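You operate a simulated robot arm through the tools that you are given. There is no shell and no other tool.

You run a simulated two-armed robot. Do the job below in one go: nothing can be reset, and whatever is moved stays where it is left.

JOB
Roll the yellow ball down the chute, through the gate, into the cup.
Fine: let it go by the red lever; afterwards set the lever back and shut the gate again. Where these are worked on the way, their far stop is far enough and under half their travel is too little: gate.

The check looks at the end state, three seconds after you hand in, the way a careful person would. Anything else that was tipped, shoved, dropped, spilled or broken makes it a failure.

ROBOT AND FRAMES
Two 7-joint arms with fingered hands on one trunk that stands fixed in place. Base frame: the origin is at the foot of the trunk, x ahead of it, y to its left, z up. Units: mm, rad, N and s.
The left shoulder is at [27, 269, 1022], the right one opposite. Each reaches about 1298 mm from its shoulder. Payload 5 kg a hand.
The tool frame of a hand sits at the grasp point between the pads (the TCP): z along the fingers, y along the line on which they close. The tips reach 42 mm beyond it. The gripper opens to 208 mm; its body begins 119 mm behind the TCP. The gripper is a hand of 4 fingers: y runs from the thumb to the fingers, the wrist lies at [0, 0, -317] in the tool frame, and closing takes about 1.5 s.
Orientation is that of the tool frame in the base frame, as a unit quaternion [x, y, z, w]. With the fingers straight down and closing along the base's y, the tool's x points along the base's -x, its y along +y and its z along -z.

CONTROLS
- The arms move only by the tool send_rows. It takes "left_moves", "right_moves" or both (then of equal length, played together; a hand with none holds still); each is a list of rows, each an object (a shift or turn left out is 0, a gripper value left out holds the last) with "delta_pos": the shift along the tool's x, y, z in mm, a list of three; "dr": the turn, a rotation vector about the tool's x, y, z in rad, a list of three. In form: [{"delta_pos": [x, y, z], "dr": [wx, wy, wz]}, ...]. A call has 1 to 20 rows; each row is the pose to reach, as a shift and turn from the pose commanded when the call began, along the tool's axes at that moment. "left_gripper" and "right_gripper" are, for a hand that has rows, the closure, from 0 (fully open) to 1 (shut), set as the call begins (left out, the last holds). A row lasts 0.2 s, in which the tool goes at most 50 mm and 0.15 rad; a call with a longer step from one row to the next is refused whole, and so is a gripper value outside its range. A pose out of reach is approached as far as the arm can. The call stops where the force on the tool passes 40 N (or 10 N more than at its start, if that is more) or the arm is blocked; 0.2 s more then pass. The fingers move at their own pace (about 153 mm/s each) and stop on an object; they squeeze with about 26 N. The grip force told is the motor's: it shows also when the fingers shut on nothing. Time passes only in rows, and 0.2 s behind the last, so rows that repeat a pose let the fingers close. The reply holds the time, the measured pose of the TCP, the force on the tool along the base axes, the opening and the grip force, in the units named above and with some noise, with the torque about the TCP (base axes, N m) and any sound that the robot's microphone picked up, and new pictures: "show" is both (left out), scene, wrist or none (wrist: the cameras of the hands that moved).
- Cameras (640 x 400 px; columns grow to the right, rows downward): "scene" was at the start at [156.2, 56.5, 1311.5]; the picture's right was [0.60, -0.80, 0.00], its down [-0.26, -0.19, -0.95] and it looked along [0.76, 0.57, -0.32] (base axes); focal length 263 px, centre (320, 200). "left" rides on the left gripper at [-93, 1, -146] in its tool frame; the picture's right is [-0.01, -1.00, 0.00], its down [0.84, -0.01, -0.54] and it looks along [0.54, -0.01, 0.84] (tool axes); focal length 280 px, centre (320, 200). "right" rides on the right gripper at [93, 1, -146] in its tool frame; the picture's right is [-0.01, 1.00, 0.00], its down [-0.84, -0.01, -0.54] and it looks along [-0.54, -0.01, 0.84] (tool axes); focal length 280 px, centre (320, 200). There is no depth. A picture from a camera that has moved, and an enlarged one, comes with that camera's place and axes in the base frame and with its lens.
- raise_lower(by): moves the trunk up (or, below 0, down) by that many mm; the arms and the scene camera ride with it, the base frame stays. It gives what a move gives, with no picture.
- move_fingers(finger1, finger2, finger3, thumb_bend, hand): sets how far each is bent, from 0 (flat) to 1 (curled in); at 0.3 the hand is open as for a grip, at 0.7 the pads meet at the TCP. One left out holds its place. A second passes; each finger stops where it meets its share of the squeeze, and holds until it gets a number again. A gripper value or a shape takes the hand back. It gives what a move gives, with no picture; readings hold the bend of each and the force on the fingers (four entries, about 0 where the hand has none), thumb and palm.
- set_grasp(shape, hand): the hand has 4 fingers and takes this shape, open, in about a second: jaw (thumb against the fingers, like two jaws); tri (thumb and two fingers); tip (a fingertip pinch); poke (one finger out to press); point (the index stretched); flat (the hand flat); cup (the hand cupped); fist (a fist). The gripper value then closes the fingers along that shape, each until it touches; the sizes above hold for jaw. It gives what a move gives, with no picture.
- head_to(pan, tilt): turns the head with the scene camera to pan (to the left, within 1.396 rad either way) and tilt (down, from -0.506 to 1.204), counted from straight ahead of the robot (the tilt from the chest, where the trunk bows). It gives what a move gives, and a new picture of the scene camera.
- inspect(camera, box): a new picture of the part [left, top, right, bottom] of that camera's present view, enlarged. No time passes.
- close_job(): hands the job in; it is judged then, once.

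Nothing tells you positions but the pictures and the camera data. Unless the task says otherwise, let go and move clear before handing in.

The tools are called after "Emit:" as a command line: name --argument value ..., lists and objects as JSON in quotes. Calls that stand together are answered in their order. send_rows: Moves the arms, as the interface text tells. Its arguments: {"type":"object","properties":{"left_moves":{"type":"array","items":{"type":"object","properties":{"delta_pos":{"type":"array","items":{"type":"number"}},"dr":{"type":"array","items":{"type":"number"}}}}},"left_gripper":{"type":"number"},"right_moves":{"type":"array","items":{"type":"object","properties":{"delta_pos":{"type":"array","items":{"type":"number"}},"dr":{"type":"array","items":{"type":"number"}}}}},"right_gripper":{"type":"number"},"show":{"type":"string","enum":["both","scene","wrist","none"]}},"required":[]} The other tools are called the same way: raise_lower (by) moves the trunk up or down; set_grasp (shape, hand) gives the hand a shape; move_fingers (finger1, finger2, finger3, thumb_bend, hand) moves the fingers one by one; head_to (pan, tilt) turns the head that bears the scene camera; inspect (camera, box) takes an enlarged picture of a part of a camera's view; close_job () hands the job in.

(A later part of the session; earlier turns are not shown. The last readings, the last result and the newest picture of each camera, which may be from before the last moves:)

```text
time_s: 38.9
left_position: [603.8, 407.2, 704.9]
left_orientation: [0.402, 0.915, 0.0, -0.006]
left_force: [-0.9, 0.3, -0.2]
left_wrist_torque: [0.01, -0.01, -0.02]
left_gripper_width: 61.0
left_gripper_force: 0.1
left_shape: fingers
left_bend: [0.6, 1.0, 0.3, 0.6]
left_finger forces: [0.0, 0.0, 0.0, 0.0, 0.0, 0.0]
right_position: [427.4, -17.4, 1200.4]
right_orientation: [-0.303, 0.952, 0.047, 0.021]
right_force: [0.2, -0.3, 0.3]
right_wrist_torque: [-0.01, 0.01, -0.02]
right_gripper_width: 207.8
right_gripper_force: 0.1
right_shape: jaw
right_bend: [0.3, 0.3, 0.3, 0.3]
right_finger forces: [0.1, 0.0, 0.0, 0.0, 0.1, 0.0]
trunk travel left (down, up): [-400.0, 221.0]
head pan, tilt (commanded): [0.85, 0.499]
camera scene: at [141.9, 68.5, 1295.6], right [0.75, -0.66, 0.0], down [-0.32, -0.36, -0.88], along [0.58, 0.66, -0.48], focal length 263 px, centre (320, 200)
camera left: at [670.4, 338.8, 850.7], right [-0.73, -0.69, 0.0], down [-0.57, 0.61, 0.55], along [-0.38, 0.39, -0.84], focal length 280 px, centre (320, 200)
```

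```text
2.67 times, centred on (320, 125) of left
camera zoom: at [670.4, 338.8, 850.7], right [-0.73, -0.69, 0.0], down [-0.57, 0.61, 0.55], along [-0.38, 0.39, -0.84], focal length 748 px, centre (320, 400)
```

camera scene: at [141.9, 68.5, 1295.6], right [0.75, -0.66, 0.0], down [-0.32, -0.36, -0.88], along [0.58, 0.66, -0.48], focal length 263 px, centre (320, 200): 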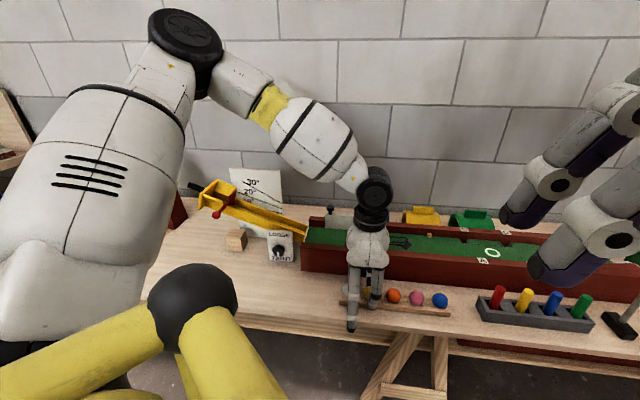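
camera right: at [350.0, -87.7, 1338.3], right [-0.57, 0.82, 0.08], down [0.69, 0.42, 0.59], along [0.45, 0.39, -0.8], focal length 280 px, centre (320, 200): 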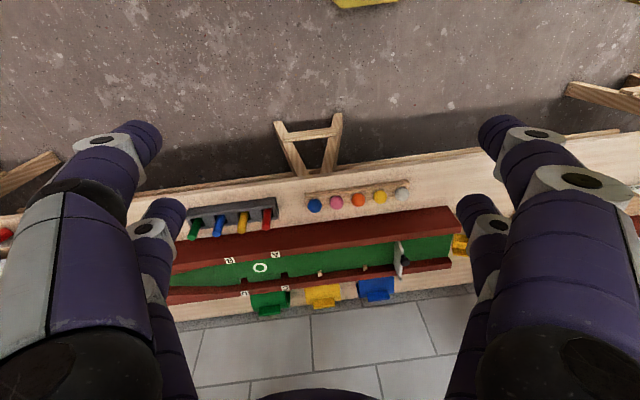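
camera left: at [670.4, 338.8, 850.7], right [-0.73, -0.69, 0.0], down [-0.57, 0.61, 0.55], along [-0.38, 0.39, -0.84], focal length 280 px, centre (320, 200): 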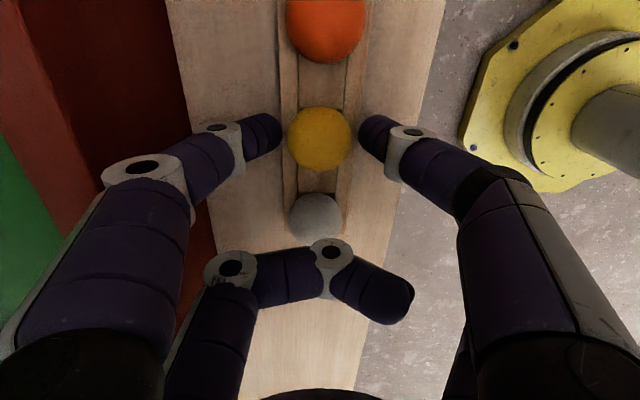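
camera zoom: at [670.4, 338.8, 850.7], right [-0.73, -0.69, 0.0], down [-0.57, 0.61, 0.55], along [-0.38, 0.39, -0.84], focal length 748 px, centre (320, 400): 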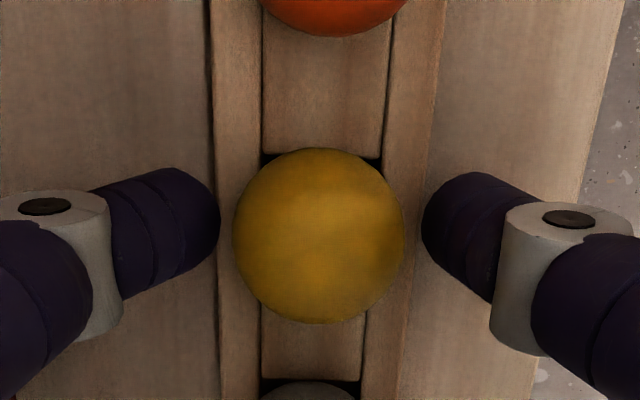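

The pincers straddle the yellow ball with even clearance and no contact. I close them on it.

Emit:
move_fingers --hand "left" --finger1 0.72 --thumb_bend 0.72

Emit:
inspect --camera "left" --box '[200, 50, 440, 200]'

```text
time_s: 39.9
left_position: [604.7, 406.5, 705.3]
left_orientation: [0.401, 0.916, 0.001, -0.005]
left_force: [-6.4, -6.9, 9.2]
left_wrist_torque: [-0.42, 0.05, -0.28]
left_gripper_width: 45.7
left_gripper_force: 13.7
left_shape: fingers
left_bend: [0.6, 1.0, 0.3, 0.68]
left_finger forces: [9.4, 0.0, 0.0, 0.1, 19.4, 0.1]
right_position: [428.3, -17.4, 1200.3]
right_orientation: [-0.303, 0.952, 0.047, 0.021]
right_force: [0.3, 0.4, -0.2]
right_wrist_torque: [0.0, 0.05, -0.03]
right_gripper_width: 207.9
right_gripper_force: 0.0
right_shape: jaw
right_bend: [0.3, 0.3, 0.3, 0.3]
right_finger forces: [0.1, 0.1, 0.0, 0.0, 0.1, 0.0]
trunk travel left (down, up): [-400.0, 221.0]
head pan, tilt (commanded): [0.85, 0.499]
```

```text
2.67 times, centred on (320, 125) of left
camera zoom: at [670.0, 338.3, 851.4], right [-0.73, -0.69, 0.0], down [-0.57, 0.61, 0.55], along [-0.38, 0.39, -0.84], focal length 748 px, centre (320, 400)
```

zoom: 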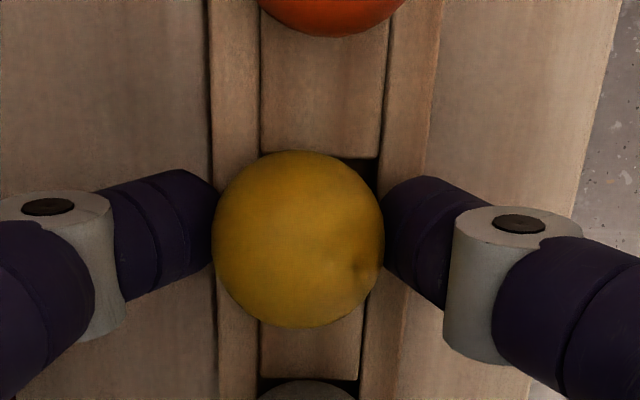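

The ball is held, but the stronger thumb has pushed it ~8 mm toward the far rail. I'll set the thumb to a fixed bend at the ball's edge so finger1 presses it back to centre.

Emit:
move_fingers --hand "left" --finger1 0.75 --thumb_bend 0.635

Emit:
inspect --camera "left" --box '[200, 50, 440, 200]'

```text
time_s: 40.9
left_position: [606.1, 407.9, 704.2]
left_orientation: [0.401, 0.916, 0.0, -0.005]
left_force: [5.0, 7.4, 7.8]
left_wrist_torque: [0.29, -0.48, 0.23]
left_gripper_width: 47.7
left_gripper_force: 9.6
left_shape: fingers
left_bend: [0.62, 1.0, 0.3, 0.62]
left_finger forces: [14.8, 0.1, 0.0, 0.0, 3.7, 0.1]
right_position: [429.2, -15.9, 1201.7]
right_orientation: [-0.303, 0.952, 0.047, 0.022]
right_force: [0.1, -0.4, -0.4]
right_wrist_torque: [0.02, 0.01, 0.01]
right_gripper_width: 207.9
right_gripper_force: 0.0
right_shape: jaw
right_bend: [0.3, 0.3, 0.3, 0.3]
right_finger forces: [0.1, 0.0, 0.1, 0.1, 0.0, 0.1]
trunk travel left (down, up): [-400.0, 221.0]
head pan, tilt (commanded): [0.85, 0.499]
```

```text
2.67 times, centred on (320, 125) of left
camera zoom: at [670.6, 339.2, 850.9], right [-0.73, -0.69, 0.0], down [-0.57, 0.61, 0.55], along [-0.38, 0.39, -0.84], focal length 748 px, centre (320, 400)
```

zoom: 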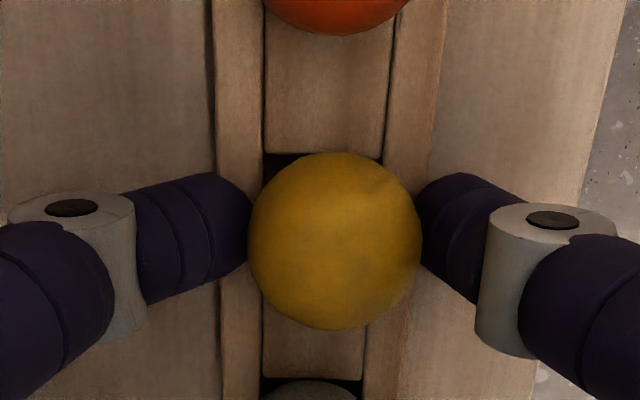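

The ball is now centred between finger1 and thumb. I'll lift slightly and check that it comes along.

Emit:
send_rows --left_moves '[{"delta_pos": [0, 0, -6]}, {"delta_pos": [0, 0, -12]}, {"delta_pos": [0, 0, -18]}, {"delta_pos": [0, 0, -24]}, {"delta_pos": [0, 0, -24]}]' --show "both"

Emit:
inspect --camera "left" --box '[200, 50, 440, 200]'

```text
time_s: 42.0
left_position: [603.0, 407.5, 727.9]
left_orientation: [0.402, 0.916, 0.0, -0.006]
left_force: [0.0, -0.5, -1.9]
left_wrist_torque: [0.03, -0.03, 0.01]
left_gripper_width: 46.5
left_gripper_force: 6.8
left_shape: fingers
left_bend: [0.64, 1.0, 0.3, 0.61]
left_finger forces: [6.6, 0.1, 0.0, 0.0, 6.6, 0.1]
right_position: [427.4, -17.6, 1201.0]
right_orientation: [-0.303, 0.951, 0.047, 0.022]
right_force: [0.7, -0.7, -0.1]
right_wrist_torque: [-0.03, -0.02, -0.01]
right_gripper_width: 208.0
right_gripper_force: 0.1
right_shape: jaw
right_bend: [0.3, 0.3, 0.3, 0.3]
right_finger forces: [0.1, 0.1, 0.0, 0.0, 0.1, 0.0]
trunk travel left (down, up): [-400.0, 221.0]
head pan, tilt (commanded): [0.85, 0.499]
camera scene: at [141.9, 68.5, 1295.5], right [0.75, -0.66, 0.0], down [-0.32, -0.36, -0.88], along [0.58, 0.66, -0.48], focal length 263 px, centre (320, 200)
camera left: at [670.4, 339.1, 874.5], right [-0.73, -0.69, 0.0], down [-0.57, 0.61, 0.55], along [-0.38, 0.39, -0.84], focal length 280 px, centre (320, 200)
```

scene: 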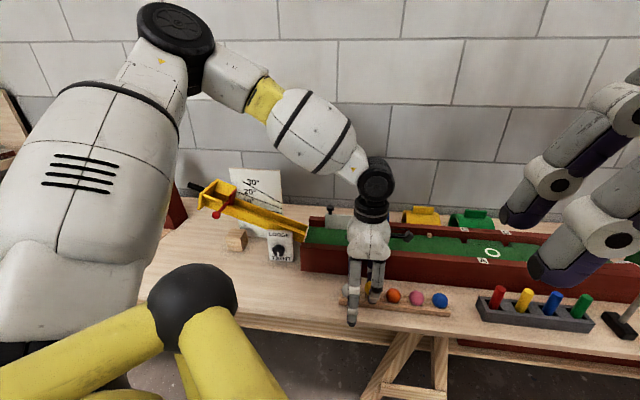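
left: 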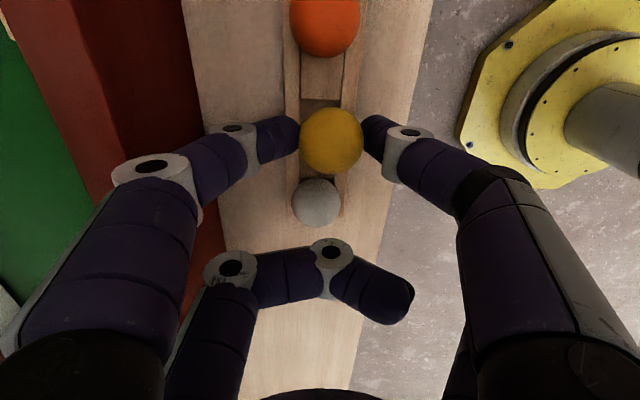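

```text
2.67 times, centred on (320, 125) of left
camera zoom: at [670.4, 339.1, 874.5], right [-0.73, -0.69, 0.0], down [-0.57, 0.61, 0.55], along [-0.38, 0.39, -0.84], focal length 748 px, centre (320, 400)
```

zoom: 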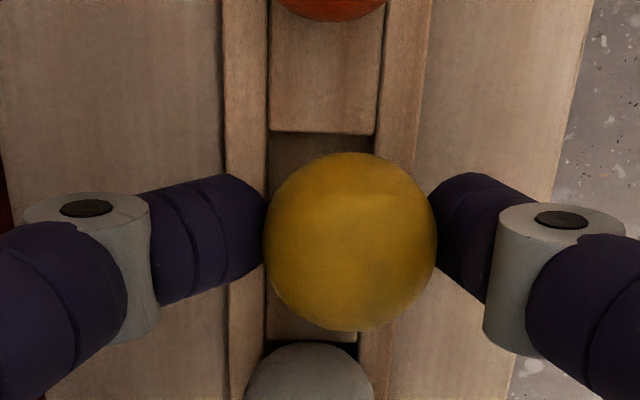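

The ball is lifted cleanly, held at about 6.6 N on each side. I'll raise it well clear and carry it over the hopper behind the red blade.

Emit:
send_rows --left_moves '[{"delta_pos": [0.5, 0, -45.3]}, {"delta_pos": [0.9, -0.2, -90.7]}, {"delta_pos": [1.4, -0.3, -136]}, {"delta_pos": [1.8, -0.3, -181.3]}, {"delta_pos": [2.3, -0.4, -226.7]}, {"delta_pos": [2.7, -0.5, -272]}, {"delta_pos": [43.3, 16.3, -271.6]}, {"delta_pos": [83.8, 33.2, -271.3]}, {"delta_pos": [124.4, 50, -270.9]}, {"delta_pos": [165, 66.9, -270.5]}, {"delta_pos": [205.5, 83.7, -270.2]}, {"delta_pos": [246.1, 100.5, -269.8]}, {"delta_pos": [286.6, 117.4, -269.4]}, {"delta_pos": [327.2, 134.2, -269.1]}, {"delta_pos": [367.8, 151.1, -268.7]}, {"delta_pos": [408.3, 167.9, -268.4]}, {"delta_pos": [448.9, 184.7, -268]}, {"delta_pos": [489.4, 201.6, -267.6]}, {"delta_pos": [530, 218.4, -267.3]}, {"delta_pos": [530, 218.4, -267.3]}]' --show "both"

Emit:
inspect --camera "left" --box '[200, 60, 440, 260]'

Emit:
inspect --camera "scene" --box '[150, 100, 310, 250]'

```text
time_s: 46.2
left_position: [408.9, 943.6, 999.5]
left_orientation: [0.401, 0.916, -0.001, -0.006]
left_force: [0.1, 0.5, -0.4]
left_wrist_torque: [0.04, 0.04, 0.01]
left_gripper_width: 46.1
left_gripper_force: 6.2
left_shape: fingers
left_bend: [0.64, 1.0, 0.3, 0.61]
left_finger forces: [6.2, 0.0, 0.0, 0.0, 6.3, 0.1]
right_position: [429.1, -17.1, 1200.6]
right_orientation: [-0.303, 0.952, 0.047, 0.022]
right_force: [0.3, -0.1, -0.2]
right_wrist_torque: [0.03, -0.01, -0.01]
right_gripper_width: 207.8
right_gripper_force: 0.2
right_shape: jaw
right_bend: [0.3, 0.3, 0.3, 0.3]
right_finger forces: [0.0, 0.0, 0.0, 0.1, 0.1, 0.1]
trunk travel left (down, up): [-400.0, 221.0]
head pan, tilt (commanded): [0.85, 0.499]
camera scene: at [141.9, 68.6, 1295.5], right [0.75, -0.66, 0.0], down [-0.32, -0.36, -0.88], along [0.58, 0.66, -0.48], focal length 263 px, centre (320, 200)
camera left: at [474.2, 875.2, 1145.8], right [-0.73, -0.69, 0.0], down [-0.57, 0.61, 0.55], along [-0.38, 0.39, -0.84], focal length 280 px, centre (320, 200)
```

scene: 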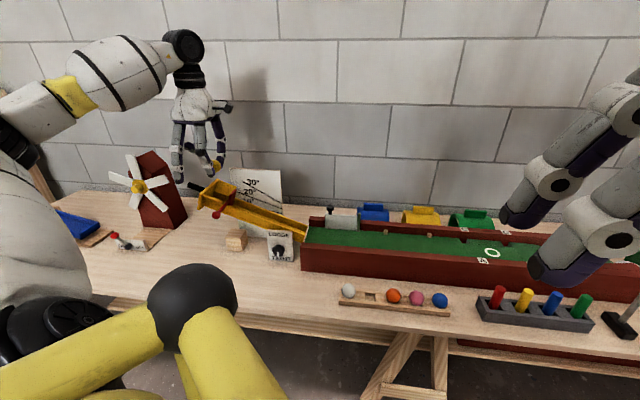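
left: 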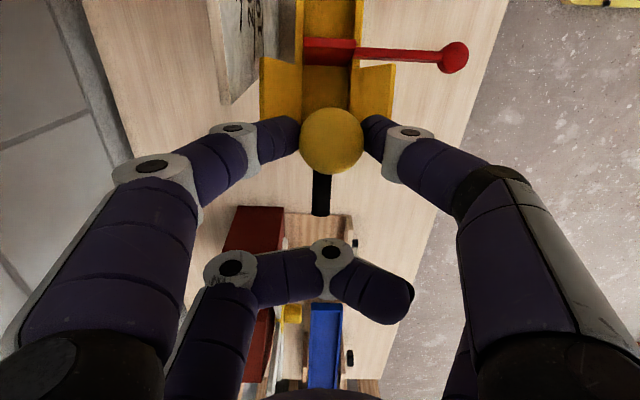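

```text
2.00 times, centred on (320, 160) of left
camera zoom: at [474.2, 875.2, 1145.8], right [-0.73, -0.69, 0.0], down [-0.57, 0.61, 0.55], along [-0.38, 0.39, -0.84], focal length 561 px, centre (320, 280)
```

zoom: 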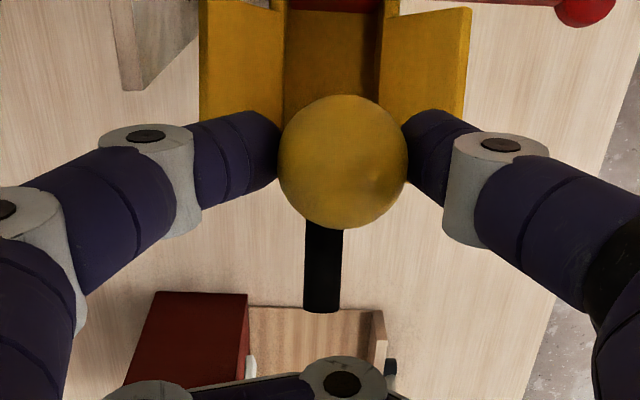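

```text
2.67 times, centred on (230, 175) of scene
camera zoom: at [141.9, 68.6, 1295.5], right [0.75, -0.66, 0.0], down [-0.32, -0.36, -0.88], along [0.58, 0.66, -0.48], focal length 702 px, centre (560, 267)
```

zoom: 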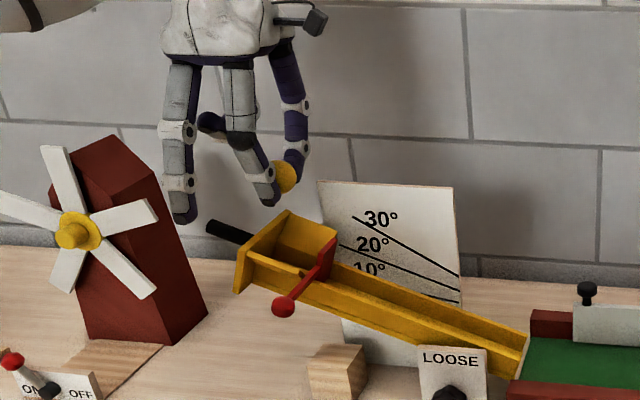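

The ball hangs right over the hopper's middle (between blade and end wall, centred across the channel). I'll lower it into the funnel until the tips are just inside the flared walls.

Emit:
send_rows --left_moves '[{"delta_pos": [-0.2, 0, 15]}, {"delta_pos": [-0.3, 0, 30]}, {"delta_pos": [-0.5, 0, 45]}, {"delta_pos": [-0.6, 0, 60]}, {"delta_pos": [-0.7, 0, 69.5]}, {"delta_pos": [-0.7, 0, 69.5]}]' --show "both"

Emit:
inspect --camera "left" --box '[200, 40, 440, 240]'

Emit:
inspect --camera "scene" --box '[150, 100, 310, 250]'

```text
time_s: 47.6
left_position: [408.1, 944.2, 930.2]
left_orientation: [0.401, 0.916, 0.0, -0.006]
left_force: [-2.1, 0.3, 0.0]
left_wrist_torque: [0.02, -0.05, 0.04]
left_gripper_width: 46.0
left_gripper_force: 8.2
left_shape: fingers
left_bend: [0.64, 1.0, 0.3, 0.61]
left_finger forces: [9.1, 0.1, 0.0, 0.0, 6.9, 0.0]
right_position: [427.8, -17.5, 1201.8]
right_orientation: [-0.304, 0.951, 0.047, 0.022]
right_force: [0.1, 0.3, -0.9]
right_wrist_torque: [0.0, 0.01, -0.02]
right_gripper_width: 207.9
right_gripper_force: 0.1
right_shape: jaw
right_bend: [0.3, 0.3, 0.3, 0.3]
right_finger forces: [0.0, 0.1, 0.1, 0.0, 0.0, 0.1]
trunk travel left (down, up): [-400.0, 221.0]
head pan, tilt (commanded): [0.85, 0.499]
camera scene: at [141.7, 68.6, 1295.5], right [0.75, -0.66, 0.0], down [-0.32, -0.36, -0.88], along [0.58, 0.66, -0.48], focal length 263 px, centre (320, 200)
camera left: at [474.2, 876.0, 1076.5], right [-0.73, -0.69, 0.0], down [-0.57, 0.61, 0.55], along [-0.38, 0.39, -0.84], focal length 280 px, centre (320, 200)
```

scene: 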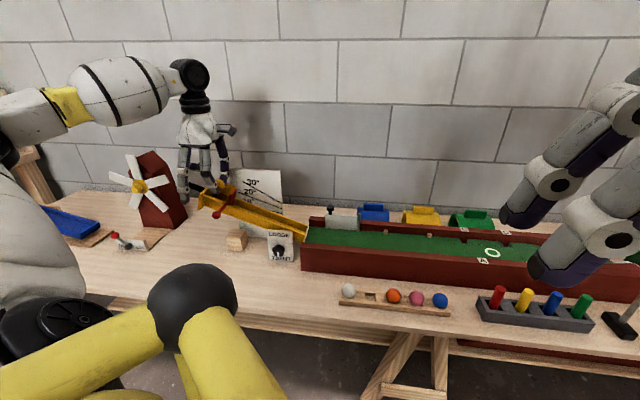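
left: 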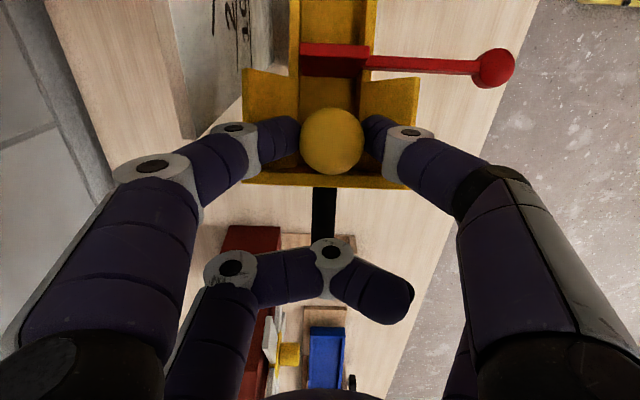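

```text
2.00 times, centred on (320, 140) of left
camera zoom: at [474.2, 876.0, 1076.5], right [-0.73, -0.69, 0.0], down [-0.57, 0.61, 0.55], along [-0.38, 0.39, -0.84], focal length 561 px, centre (320, 320)
```

zoom: 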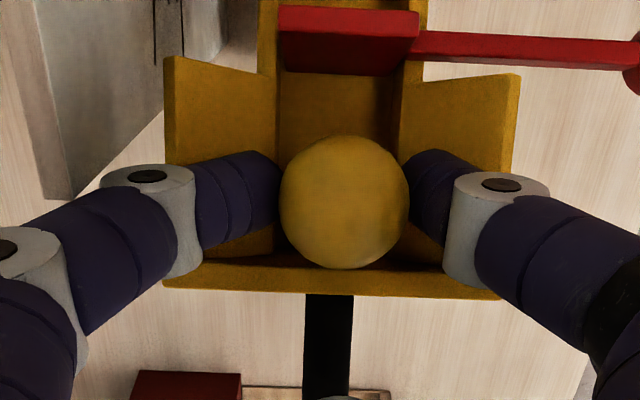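

```text
2.67 times, centred on (230, 175) of scene
camera zoom: at [141.7, 68.6, 1295.5], right [0.75, -0.66, 0.0], down [-0.32, -0.36, -0.88], along [0.58, 0.66, -0.48], focal length 702 px, centre (560, 267)
```

zoom: 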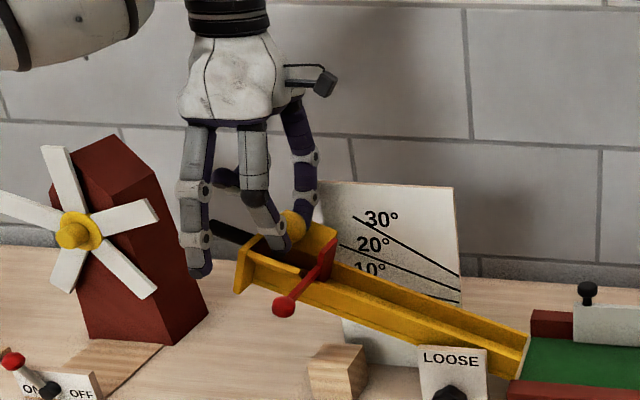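

The ball is inside the funnel with both tips clear of the walls. I'll raise a few mm for opening room and release it.

Emit:
send_rows --left_moves '[{"delta_pos": [0, 0, -4]}, {"delta_pos": [0, 0, -4]}]' --show "none"

Emit:
move_fingers --hand "left" --finger1 0.6 --thumb_bend 0.57

Emit:
inspect --camera "left" --box '[200, 40, 440, 240]'

Emit:
inspect --camera "scene" --box '[150, 100, 310, 250]'

```text
time_s: 48.2
left_position: [409.2, 944.5, 935.3]
left_orientation: [0.401, 0.916, 0.0, -0.005]
left_force: [-0.1, 0.0, -1.2]
left_wrist_torque: [0.02, 0.03, 0.07]
left_gripper_width: 46.0
left_gripper_force: 7.3
left_shape: fingers
left_bend: [0.64, 1.0, 0.3, 0.61]
left_finger forces: [7.6, 0.0, 0.1, 0.0, 6.8, 0.0]
right_position: [429.0, -16.6, 1199.9]
right_orientation: [-0.303, 0.951, 0.048, 0.023]
right_force: [0.8, -0.8, 0.7]
right_wrist_torque: [-0.03, -0.01, 0.02]
right_gripper_width: 207.8
right_gripper_force: 0.1
right_shape: jaw
right_bend: [0.3, 0.3, 0.3, 0.3]
right_finger forces: [0.0, 0.0, 0.0, 0.0, 0.0, 0.1]
trunk travel left (down, up): [-400.0, 221.0]
head pan, tilt (commanded): [0.85, 0.499]
```

```text
time_s: 49.2
left_position: [406.4, 945.5, 934.1]
left_orientation: [0.401, 0.916, 0.001, -0.005]
left_force: [-11.7, 3.4, 2.9]
left_wrist_torque: [0.06, -0.26, 0.34]
left_gripper_width: 64.8
left_gripper_force: 5.9
left_shape: fingers
left_bend: [0.62, 1.0, 0.3, 0.56]
left_finger forces: [11.6, 0.0, 0.1, 0.0, 0.0, 0.0]
right_position: [428.5, -18.8, 1200.6]
right_orientation: [-0.303, 0.952, 0.048, 0.022]
right_force: [-0.3, -0.5, 0.7]
right_wrist_torque: [-0.07, 0.02, 0.0]
right_gripper_width: 207.8
right_gripper_force: 0.1
right_shape: jaw
right_bend: [0.3, 0.3, 0.3, 0.3]
right_finger forces: [0.1, 0.1, 0.0, 0.0, 0.0, 0.0]
trunk travel left (down, up): [-400.0, 221.0]
head pan, tilt (commanded): [0.85, 0.499]
```

```text
2.00 times, centred on (320, 140) of left
camera zoom: at [473.7, 876.2, 1081.3], right [-0.72, -0.69, 0.0], down [-0.57, 0.61, 0.55], along [-0.38, 0.39, -0.84], focal length 561 px, centre (320, 320)
```

zoom: 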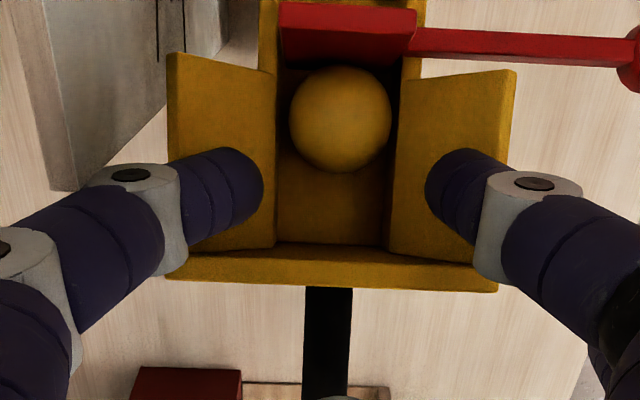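

```text
2.67 times, centred on (230, 175) of scene
camera zoom: at [141.2, 68.6, 1295.6], right [0.75, -0.66, 0.0], down [-0.32, -0.36, -0.88], along [0.58, 0.66, -0.48], focal length 702 px, centre (560, 267)
```

zoom: 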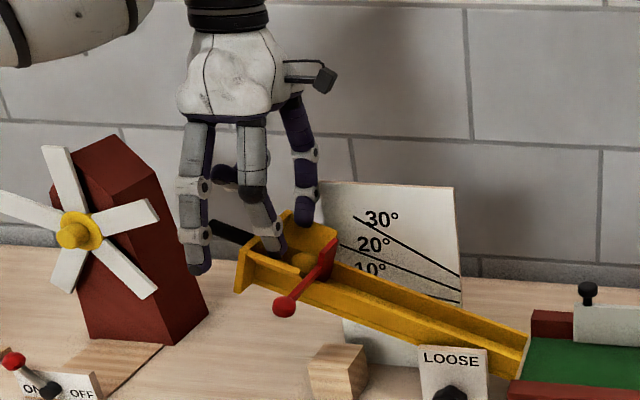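

The yellow ball rests in the chute against the red blade. Finger1 is leaning on the funnel wall, so I'll bend it in, then rise straight up.

Emit:
move_fingers --hand "left" --finger1 0.65 --thumb_bend 0.6

Emit:
send_rows --left_moves '[{"delta_pos": [0, 0, -20]}, {"delta_pos": [0, 0, -45]}, {"delta_pos": [0, 0, -75]}, {"delta_pos": [0, 0, -105]}, {"delta_pos": [0, 0, -105]}]' --show "both"

Emit:
inspect --camera "left" --box '[220, 0, 480, 180]'

Emit:
inspect --camera "scene" --box '[180, 160, 320, 250]'

```text
time_s: 50.2
left_position: [408.1, 944.4, 935.7]
left_orientation: [0.402, 0.915, 0.0, -0.005]
left_force: [0.4, -0.4, -0.3]
left_wrist_torque: [0.0, 0.0, -0.02]
left_gripper_width: 47.5
left_gripper_force: 0.0
left_shape: fingers
left_bend: [0.65, 1.0, 0.3, 0.6]
left_finger forces: [0.0, 0.0, 0.1, 0.0, 0.0, 0.0]
right_position: [429.0, -18.3, 1199.8]
right_orientation: [-0.302, 0.952, 0.046, 0.022]
right_force: [0.5, -0.5, -0.8]
right_wrist_torque: [0.0, 0.02, 0.0]
right_gripper_width: 208.0
right_gripper_force: 0.1
right_shape: jaw
right_bend: [0.3, 0.3, 0.3, 0.3]
right_finger forces: [0.0, 0.1, 0.1, 0.0, 0.0, 0.1]
trunk travel left (down, up): [-400.0, 221.0]
head pan, tilt (commanded): [0.85, 0.499]
```

```text
time_s: 51.5
left_position: [410.2, 943.2, 1039.7]
left_orientation: [0.402, 0.916, 0.0, -0.006]
left_force: [-0.2, 1.0, -0.4]
left_wrist_torque: [-0.02, 0.02, 0.0]
left_gripper_width: 47.6
left_gripper_force: 0.0
left_shape: fingers
left_bend: [0.65, 1.0, 0.3, 0.6]
left_finger forces: [0.1, 0.0, 0.0, 0.0, 0.0, 0.0]
right_position: [429.5, -17.1, 1199.9]
right_orientation: [-0.303, 0.952, 0.047, 0.023]
right_force: [0.1, -0.3, -0.5]
right_wrist_torque: [-0.02, 0.01, -0.01]
right_gripper_width: 207.8
right_gripper_force: 0.0
right_shape: jaw
right_bend: [0.3, 0.3, 0.3, 0.3]
right_finger forces: [0.0, 0.1, 0.1, 0.0, 0.1, 0.0]
trunk travel left (down, up): [-400.0, 221.0]
head pan, tilt (commanded): [0.85, 0.499]
camera scene: at [142.0, 68.8, 1295.4], right [0.75, -0.66, 0.0], down [-0.32, -0.36, -0.88], along [0.58, 0.66, -0.48], focal length 263 px, centre (320, 200)
camera left: at [476.6, 875.2, 1185.8], right [-0.73, -0.69, 0.01], down [-0.57, 0.61, 0.55], along [-0.38, 0.39, -0.84], focal length 280 px, centre (320, 200)
```

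scene: 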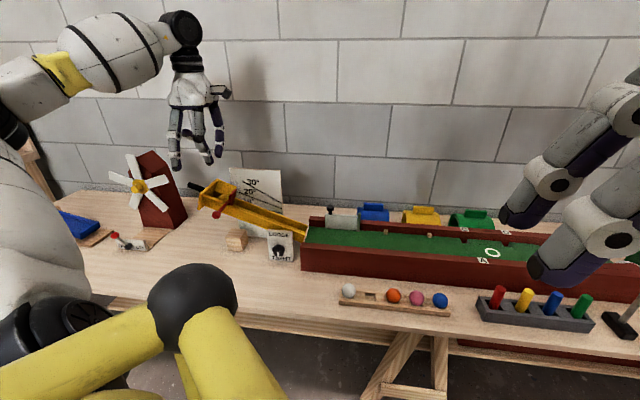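
left: 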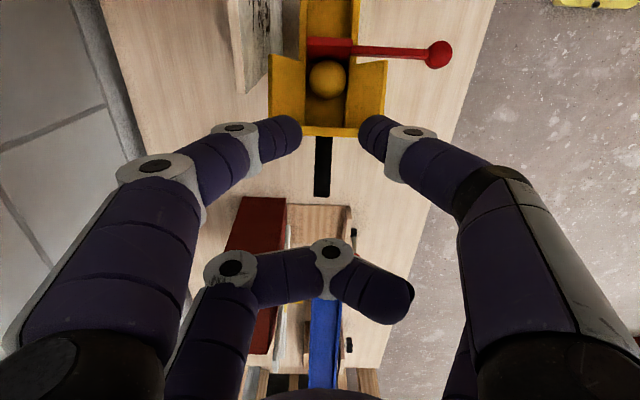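

```text
2.22 times, centred on (350, 90) of left
camera zoom: at [476.6, 875.2, 1185.8], right [-0.73, -0.69, 0.01], down [-0.57, 0.61, 0.55], along [-0.38, 0.39, -0.84], focal length 623 px, centre (253, 444)
```

zoom: 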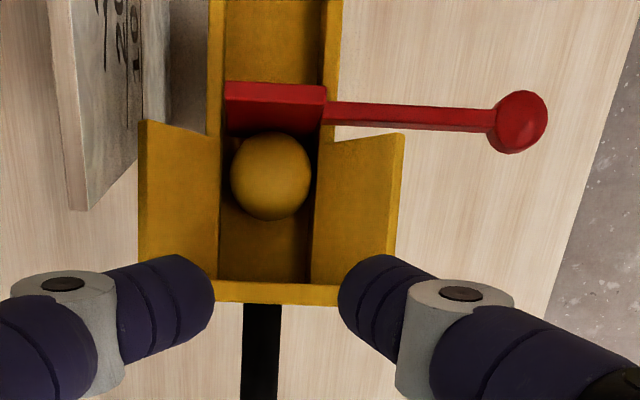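

```text
4.44 times, centred on (250, 205) of scene
camera zoom: at [142.0, 68.8, 1295.4], right [0.75, -0.66, 0.0], down [-0.32, -0.36, -0.88], along [0.58, 0.66, -0.48], focal length 1171 px, centre (631, 178)
```

zoom: 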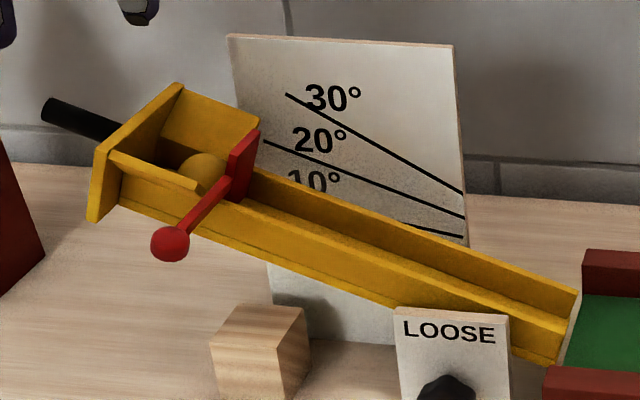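

The ball waits behind the blade and nothing else moved. Before working the lever I'll look closely at how it is hinged.

Emit:
inspect --camera "scene" --box '[205, 180, 255, 220]'

Emit:
inspect --camera "left" --box '[290, 20, 400, 100]'

Emit:
inspect --camera "left" --box '[360, 20, 470, 90]'

```text
10.00 times, centred on (230, 200) of scene
camera zoom: at [142.0, 68.8, 1295.4], right [0.75, -0.66, 0.0], down [-0.32, -0.36, -0.88], along [0.58, 0.66, -0.48], focal length 2634 px, centre (1220, 200)
```

zoom: 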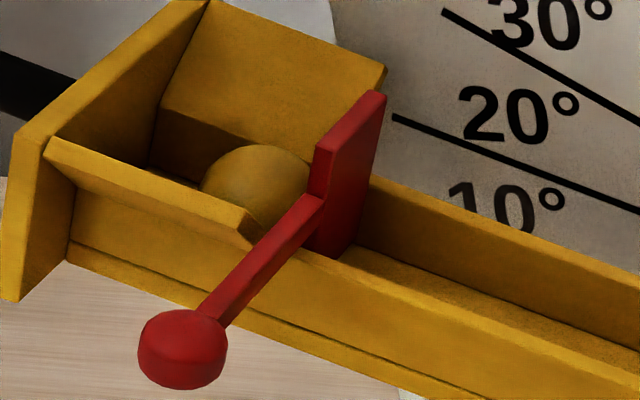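

```text
5.00 times, centred on (345, 60) of left
camera zoom: at [476.6, 875.2, 1185.8], right [-0.73, -0.69, 0.01], down [-0.57, 0.61, 0.55], along [-0.38, 0.39, -0.84], focal length 1402 px, centre (195, 900)
```

zoom: 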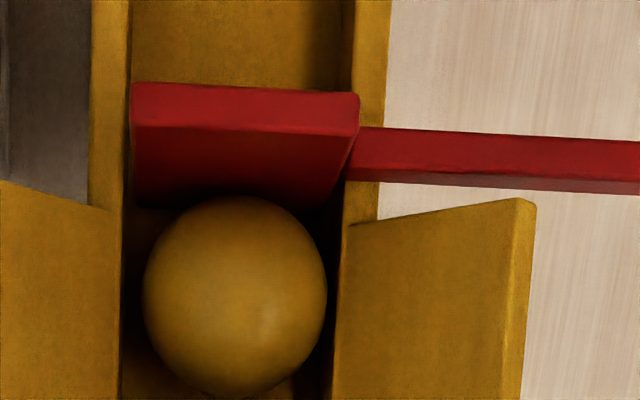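

```text
5.71 times, centred on (415, 55) of left
camera zoom: at [476.6, 875.2, 1185.8], right [-0.73, -0.69, 0.01], down [-0.57, 0.61, 0.55], along [-0.38, 0.39, -0.84], focal length 1602 px, centre (-223, 1029)
```

zoom: 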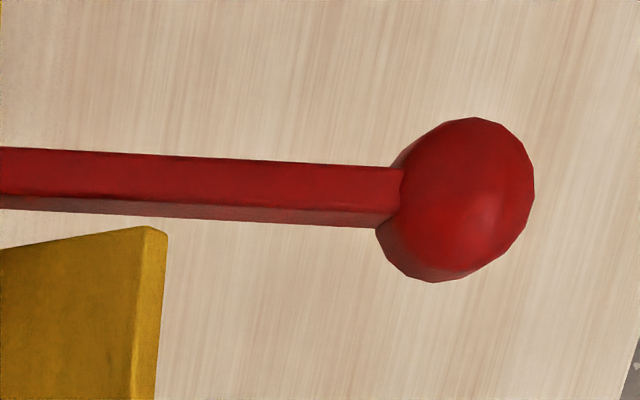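

The lever is a blade in the channel joined by a bar over the near wall to the knob, likely see-sawing about the wall (an axis along the chute). I'll turn the hand back a quarter turn so it can pinch the knob along that axis, moving to the robot side of it.

Emit:
send_rows --left_moves '[{"delta_pos": [-5, -13, 0], "dr": [0, 0, -0.143]}, {"delta_pos": [-10, -27, 0], "dr": [0, 0, -0.286]}, {"delta_pos": [-16, -42, 0], "dr": [0, 0, -0.428]}, {"delta_pos": [-22, -57, 0], "dr": [0, 0, -0.571]}, {"delta_pos": [-28, -72, 5], "dr": [0, 0, -0.714]}, {"delta_pos": [-34, -88, 10], "dr": [0, 0, -0.857]}, {"delta_pos": [-40, -104, 20], "dr": [0, 0, -1.0]}, {"delta_pos": [-46, -120, 30], "dr": [0, 0, -1.142]}, {"delta_pos": [-52, -136, 40], "dr": [0, 0, -1.285]}, {"delta_pos": [-58, -150, 50], "dr": [0, 0, -1.428]}, {"delta_pos": [-62.8, -162.4, 60], "dr": [0, 0, -1.571]}, {"delta_pos": [-62.8, -162.4, 60], "dr": [0, 0, -1.571]}]' --show "both"

```text
time_s: 54.0
left_position: [332.4, 786.7, 980.0]
left_orientation: [-0.365, 0.931, 0.005, -0.005]
left_force: [-0.4, -0.1, -0.5]
left_wrist_torque: [0.01, 0.01, -0.02]
left_gripper_width: 47.7
left_gripper_force: 0.0
left_shape: fingers
left_bend: [0.65, 1.0, 0.3, 0.6]
left_finger forces: [0.1, 0.0, 0.0, 0.0, 0.1, 0.0]
right_position: [428.4, -17.7, 1201.2]
right_orientation: [-0.304, 0.951, 0.046, 0.022]
right_force: [0.0, 0.1, 1.0]
right_wrist_torque: [0.02, 0.01, 0.0]
right_gripper_width: 207.7
right_gripper_force: 0.0
right_shape: jaw
right_bend: [0.3, 0.3, 0.3, 0.3]
right_finger forces: [0.1, 0.0, 0.0, 0.1, 0.0, 0.0]
trunk travel left (down, up): [-400.0, 221.0]
head pan, tilt (commanded): [0.85, 0.499]
camera scene: at [141.8, 68.5, 1295.5], right [0.75, -0.66, 0.0], down [-0.32, -0.36, -0.88], along [0.58, 0.66, -0.48], focal length 263 px, centre (320, 200)
camera left: at [401.5, 851.1, 1126.6], right [0.69, -0.72, -0.01], down [-0.6, -0.58, 0.54], along [-0.4, -0.37, -0.84], focal length 280 px, centre (320, 200)
```

scene: 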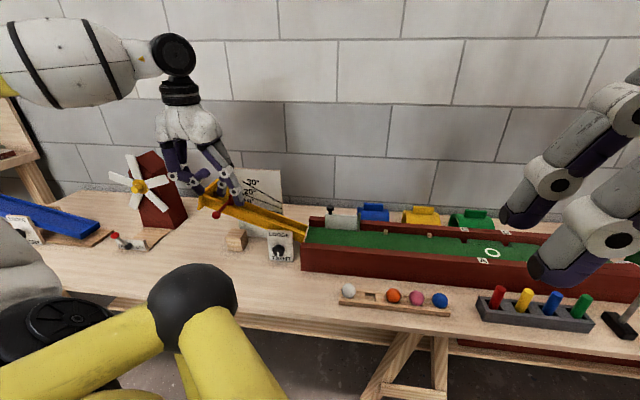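
left: 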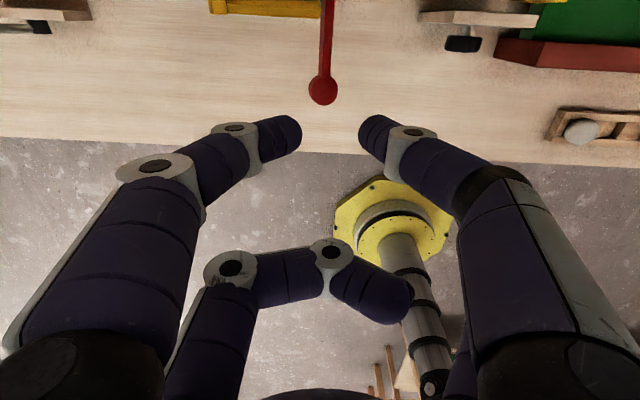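

The knob is in view just ahead of the open pincers. I'll open them wider and tilt the hand back toward the robot before coming down.

Emit:
move_fingers --hand "left" --finger1 0.56 --finger2 0.3 --thumb_bend 0.56

Emit:
send_rows --left_moves '[{"delta_pos": [0, 0, 10], "dr": [0, -0.133, 0]}, {"delta_pos": [0, 0, 20], "dr": [0, -0.267, 0]}, {"delta_pos": [-1, 0, 30], "dr": [0, -0.4, 0]}, {"delta_pos": [-1, 0, 40], "dr": [0, -0.4, 0]}, {"delta_pos": [-1, 0, 40], "dr": [0, -0.4, 0]}]' --show "both"

Emit:
inspect --camera "scene" --box '[130, 100, 290, 240]'

```text
time_s: 55.0
left_position: [333.0, 786.8, 980.3]
left_orientation: [-0.363, 0.932, 0.004, -0.005]
left_force: [-0.3, 0.2, -0.3]
left_wrist_torque: [0.01, -0.01, 0.01]
left_gripper_width: 80.4
left_gripper_force: 0.0
left_shape: fingers
left_bend: [0.56, 0.3, 0.3, 0.56]
left_finger forces: [0.1, 0.0, 0.0, 0.0, 0.0, 0.0]
right_position: [428.2, -17.0, 1200.7]
right_orientation: [-0.303, 0.952, 0.047, 0.023]
right_force: [-0.3, 0.0, -0.8]
right_wrist_torque: [-0.03, 0.0, -0.02]
right_gripper_width: 208.1
right_gripper_force: 0.1
right_shape: jaw
right_bend: [0.3, 0.3, 0.3, 0.3]
right_finger forces: [0.1, 0.0, 0.0, 0.0, 0.0, 0.1]
trunk travel left (down, up): [-400.0, 221.0]
head pan, tilt (commanded): [0.85, 0.499]
```

```text
time_s: 56.2
left_position: [331.9, 788.3, 939.5]
left_orientation: [-0.356, 0.914, 0.076, 0.181]
left_force: [0.4, 0.5, -0.3]
left_wrist_torque: [-0.04, 0.02, -0.03]
left_gripper_width: 80.6
left_gripper_force: 0.1
left_shape: fingers
left_bend: [0.56, 0.3, 0.3, 0.56]
left_finger forces: [0.0, 0.1, 0.0, 0.0, 0.0, 0.0]
right_position: [429.2, -16.9, 1200.6]
right_orientation: [-0.303, 0.952, 0.047, 0.021]
right_force: [0.4, -0.2, -0.3]
right_wrist_torque: [-0.03, 0.02, -0.01]
right_gripper_width: 207.7
right_gripper_force: 0.2
right_shape: jaw
right_bend: [0.3, 0.3, 0.3, 0.3]
right_finger forces: [0.1, 0.0, 0.0, 0.1, 0.1, 0.1]
trunk travel left (down, up): [-400.0, 221.0]
head pan, tilt (commanded): [0.85, 0.499]
camera scene: at [142.2, 68.8, 1295.5], right [0.75, -0.66, 0.0], down [-0.32, -0.36, -0.88], along [0.58, 0.66, -0.48], focal length 263 px, centre (320, 200)
camera left: at [355.0, 808.4, 1111.3], right [0.69, -0.73, 0.0], down [-0.71, -0.68, 0.17], along [-0.13, -0.12, -0.99], focal length 280 px, centre (320, 200)
```

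scene: 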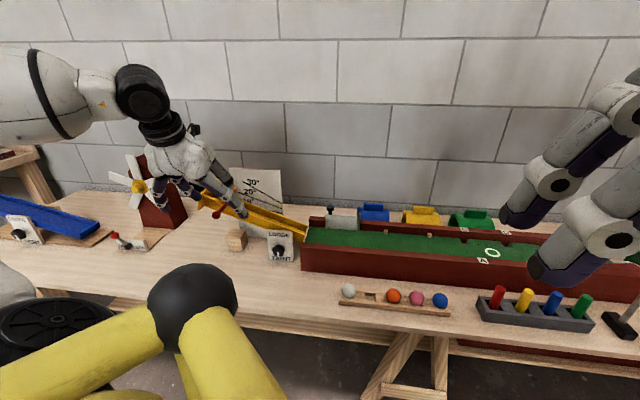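
left: 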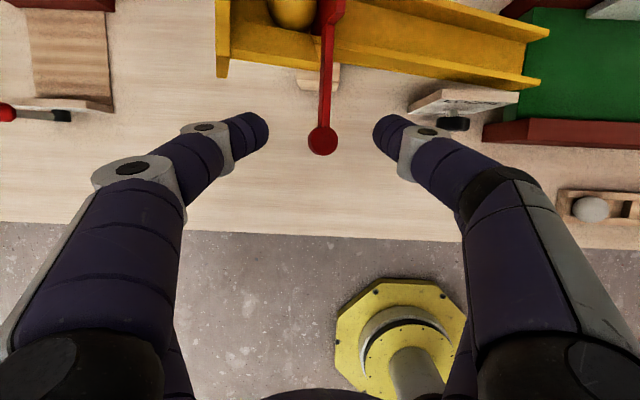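

```text
2.86 times, centred on (210, 170) of scene
camera zoom: at [142.2, 68.8, 1295.5], right [0.75, -0.66, 0.0], down [-0.32, -0.36, -0.88], along [0.58, 0.66, -0.48], focal length 753 px, centre (634, 286)
```

zoom: 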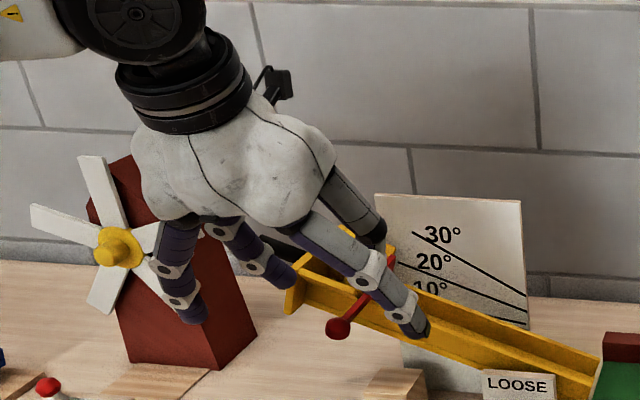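

The tilt is right and the knob is centred between the tips. I'll come down along the hand's axis to straddle it.

Emit:
send_rows --left_moves '[{"delta_pos": [6, -1, 15]}, {"delta_pos": [12, -2, 30]}, {"delta_pos": [18, -3, 45]}, {"delta_pos": [24.3, -3, 58.8]}, {"delta_pos": [24.3, -3, 58.8]}]' --show "wrist"

Emit:
inspect --camera "left" --box '[220, 40, 420, 180]'

Emit:
inspect --camera "scene" --box '[150, 140, 290, 250]'

```text
time_s: 57.5
left_position: [336.0, 787.2, 877.5]
left_orientation: [-0.356, 0.914, 0.076, 0.181]
left_force: [0.9, -0.7, -0.6]
left_wrist_torque: [0.01, 0.0, 0.01]
left_gripper_width: 80.7
left_gripper_force: 0.1
left_shape: fingers
left_bend: [0.56, 0.3, 0.3, 0.56]
left_finger forces: [0.0, 0.1, 0.0, 0.1, 0.0, 0.0]
right_position: [428.8, -17.1, 1200.0]
right_orientation: [-0.303, 0.951, 0.048, 0.021]
right_force: [-0.1, -0.3, 0.2]
right_wrist_torque: [0.0, -0.02, 0.0]
right_gripper_width: 207.7
right_gripper_force: 0.1
right_shape: jaw
right_bend: [0.3, 0.3, 0.3, 0.3]
right_finger forces: [0.0, 0.0, 0.1, 0.0, 0.0, 0.0]
trunk travel left (down, up): [-400.0, 221.0]
head pan, tilt (commanded): [0.85, 0.499]
camera left: at [357.5, 807.0, 1047.9], right [0.69, -0.73, 0.0], down [-0.71, -0.68, 0.17], along [-0.13, -0.12, -0.98], focal length 280 px, centre (320, 200)
```

left: 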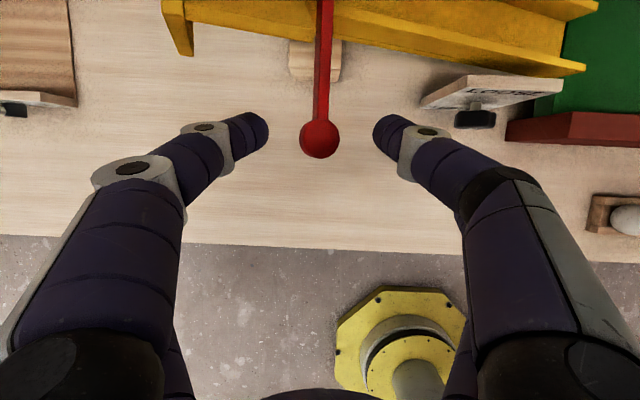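

```text
2.86 times, centred on (320, 110) of left
camera zoom: at [357.5, 807.0, 1047.9], right [0.69, -0.73, 0.0], down [-0.71, -0.68, 0.17], along [-0.13, -0.12, -0.98], focal length 801 px, centre (320, 457)
```

zoom: 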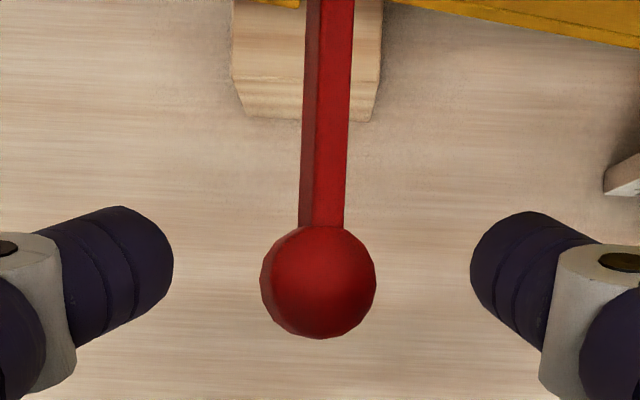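

```text
3.64 times, centred on (220, 195) of scene
camera zoom: at [141.9, 68.5, 1295.5], right [0.75, -0.66, 0.0], down [-0.32, -0.36, -0.88], along [0.58, 0.66, -0.48], focal length 958 px, centre (684, 218)
```

zoom: 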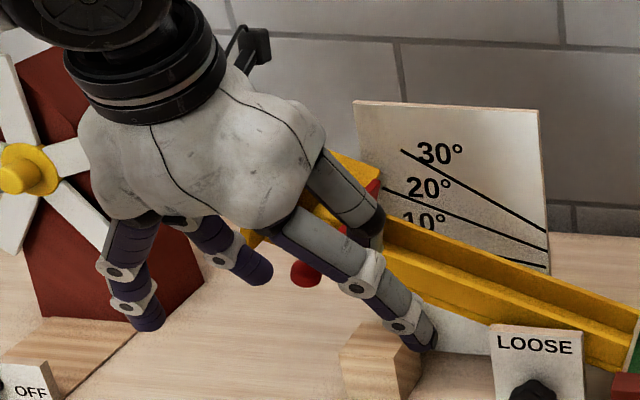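

The knob sits exactly between the tips. I'll close: thumb to a fixed position at its side, finger1 pressing.

Emit:
move_fingers --hand "left" --finger1 0.72 --thumb_bend 0.665

Emit:
inspect --camera "left" --box '[220, 40, 420, 180]'

```text
time_s: 58.5
left_position: [334.7, 786.8, 875.7]
left_orientation: [-0.355, 0.914, 0.076, 0.181]
left_force: [-5.1, 5.9, -0.9]
left_wrist_torque: [0.08, 0.1, 0.27]
left_gripper_width: 32.5
left_gripper_force: 4.8
left_shape: fingers
left_bend: [0.66, 0.3, 0.3, 0.66]
left_finger forces: [8.7, 0.1, 0.0, 0.0, 1.4, 0.1]
right_position: [428.8, -17.1, 1199.7]
right_orientation: [-0.304, 0.951, 0.047, 0.022]
right_force: [0.0, -0.1, 0.6]
right_wrist_torque: [-0.04, 0.01, 0.01]
right_gripper_width: 208.3
right_gripper_force: 0.2
right_shape: jaw
right_bend: [0.3, 0.3, 0.3, 0.3]
right_finger forces: [0.0, 0.1, 0.0, 0.0, 0.1, 0.0]
trunk travel left (down, up): [-400.0, 221.0]
head pan, tilt (commanded): [0.85, 0.499]
```

```text
2.86 times, centred on (320, 110) of left
camera zoom: at [357.1, 807.6, 1047.9], right [0.69, -0.73, 0.0], down [-0.71, -0.68, 0.17], along [-0.13, -0.12, -0.98], focal length 801 px, centre (320, 457)
```

zoom: 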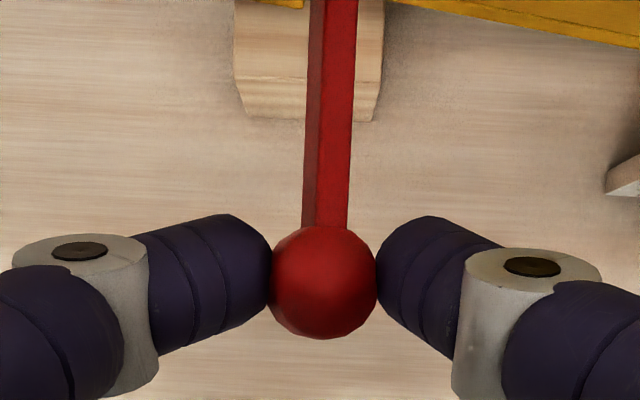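

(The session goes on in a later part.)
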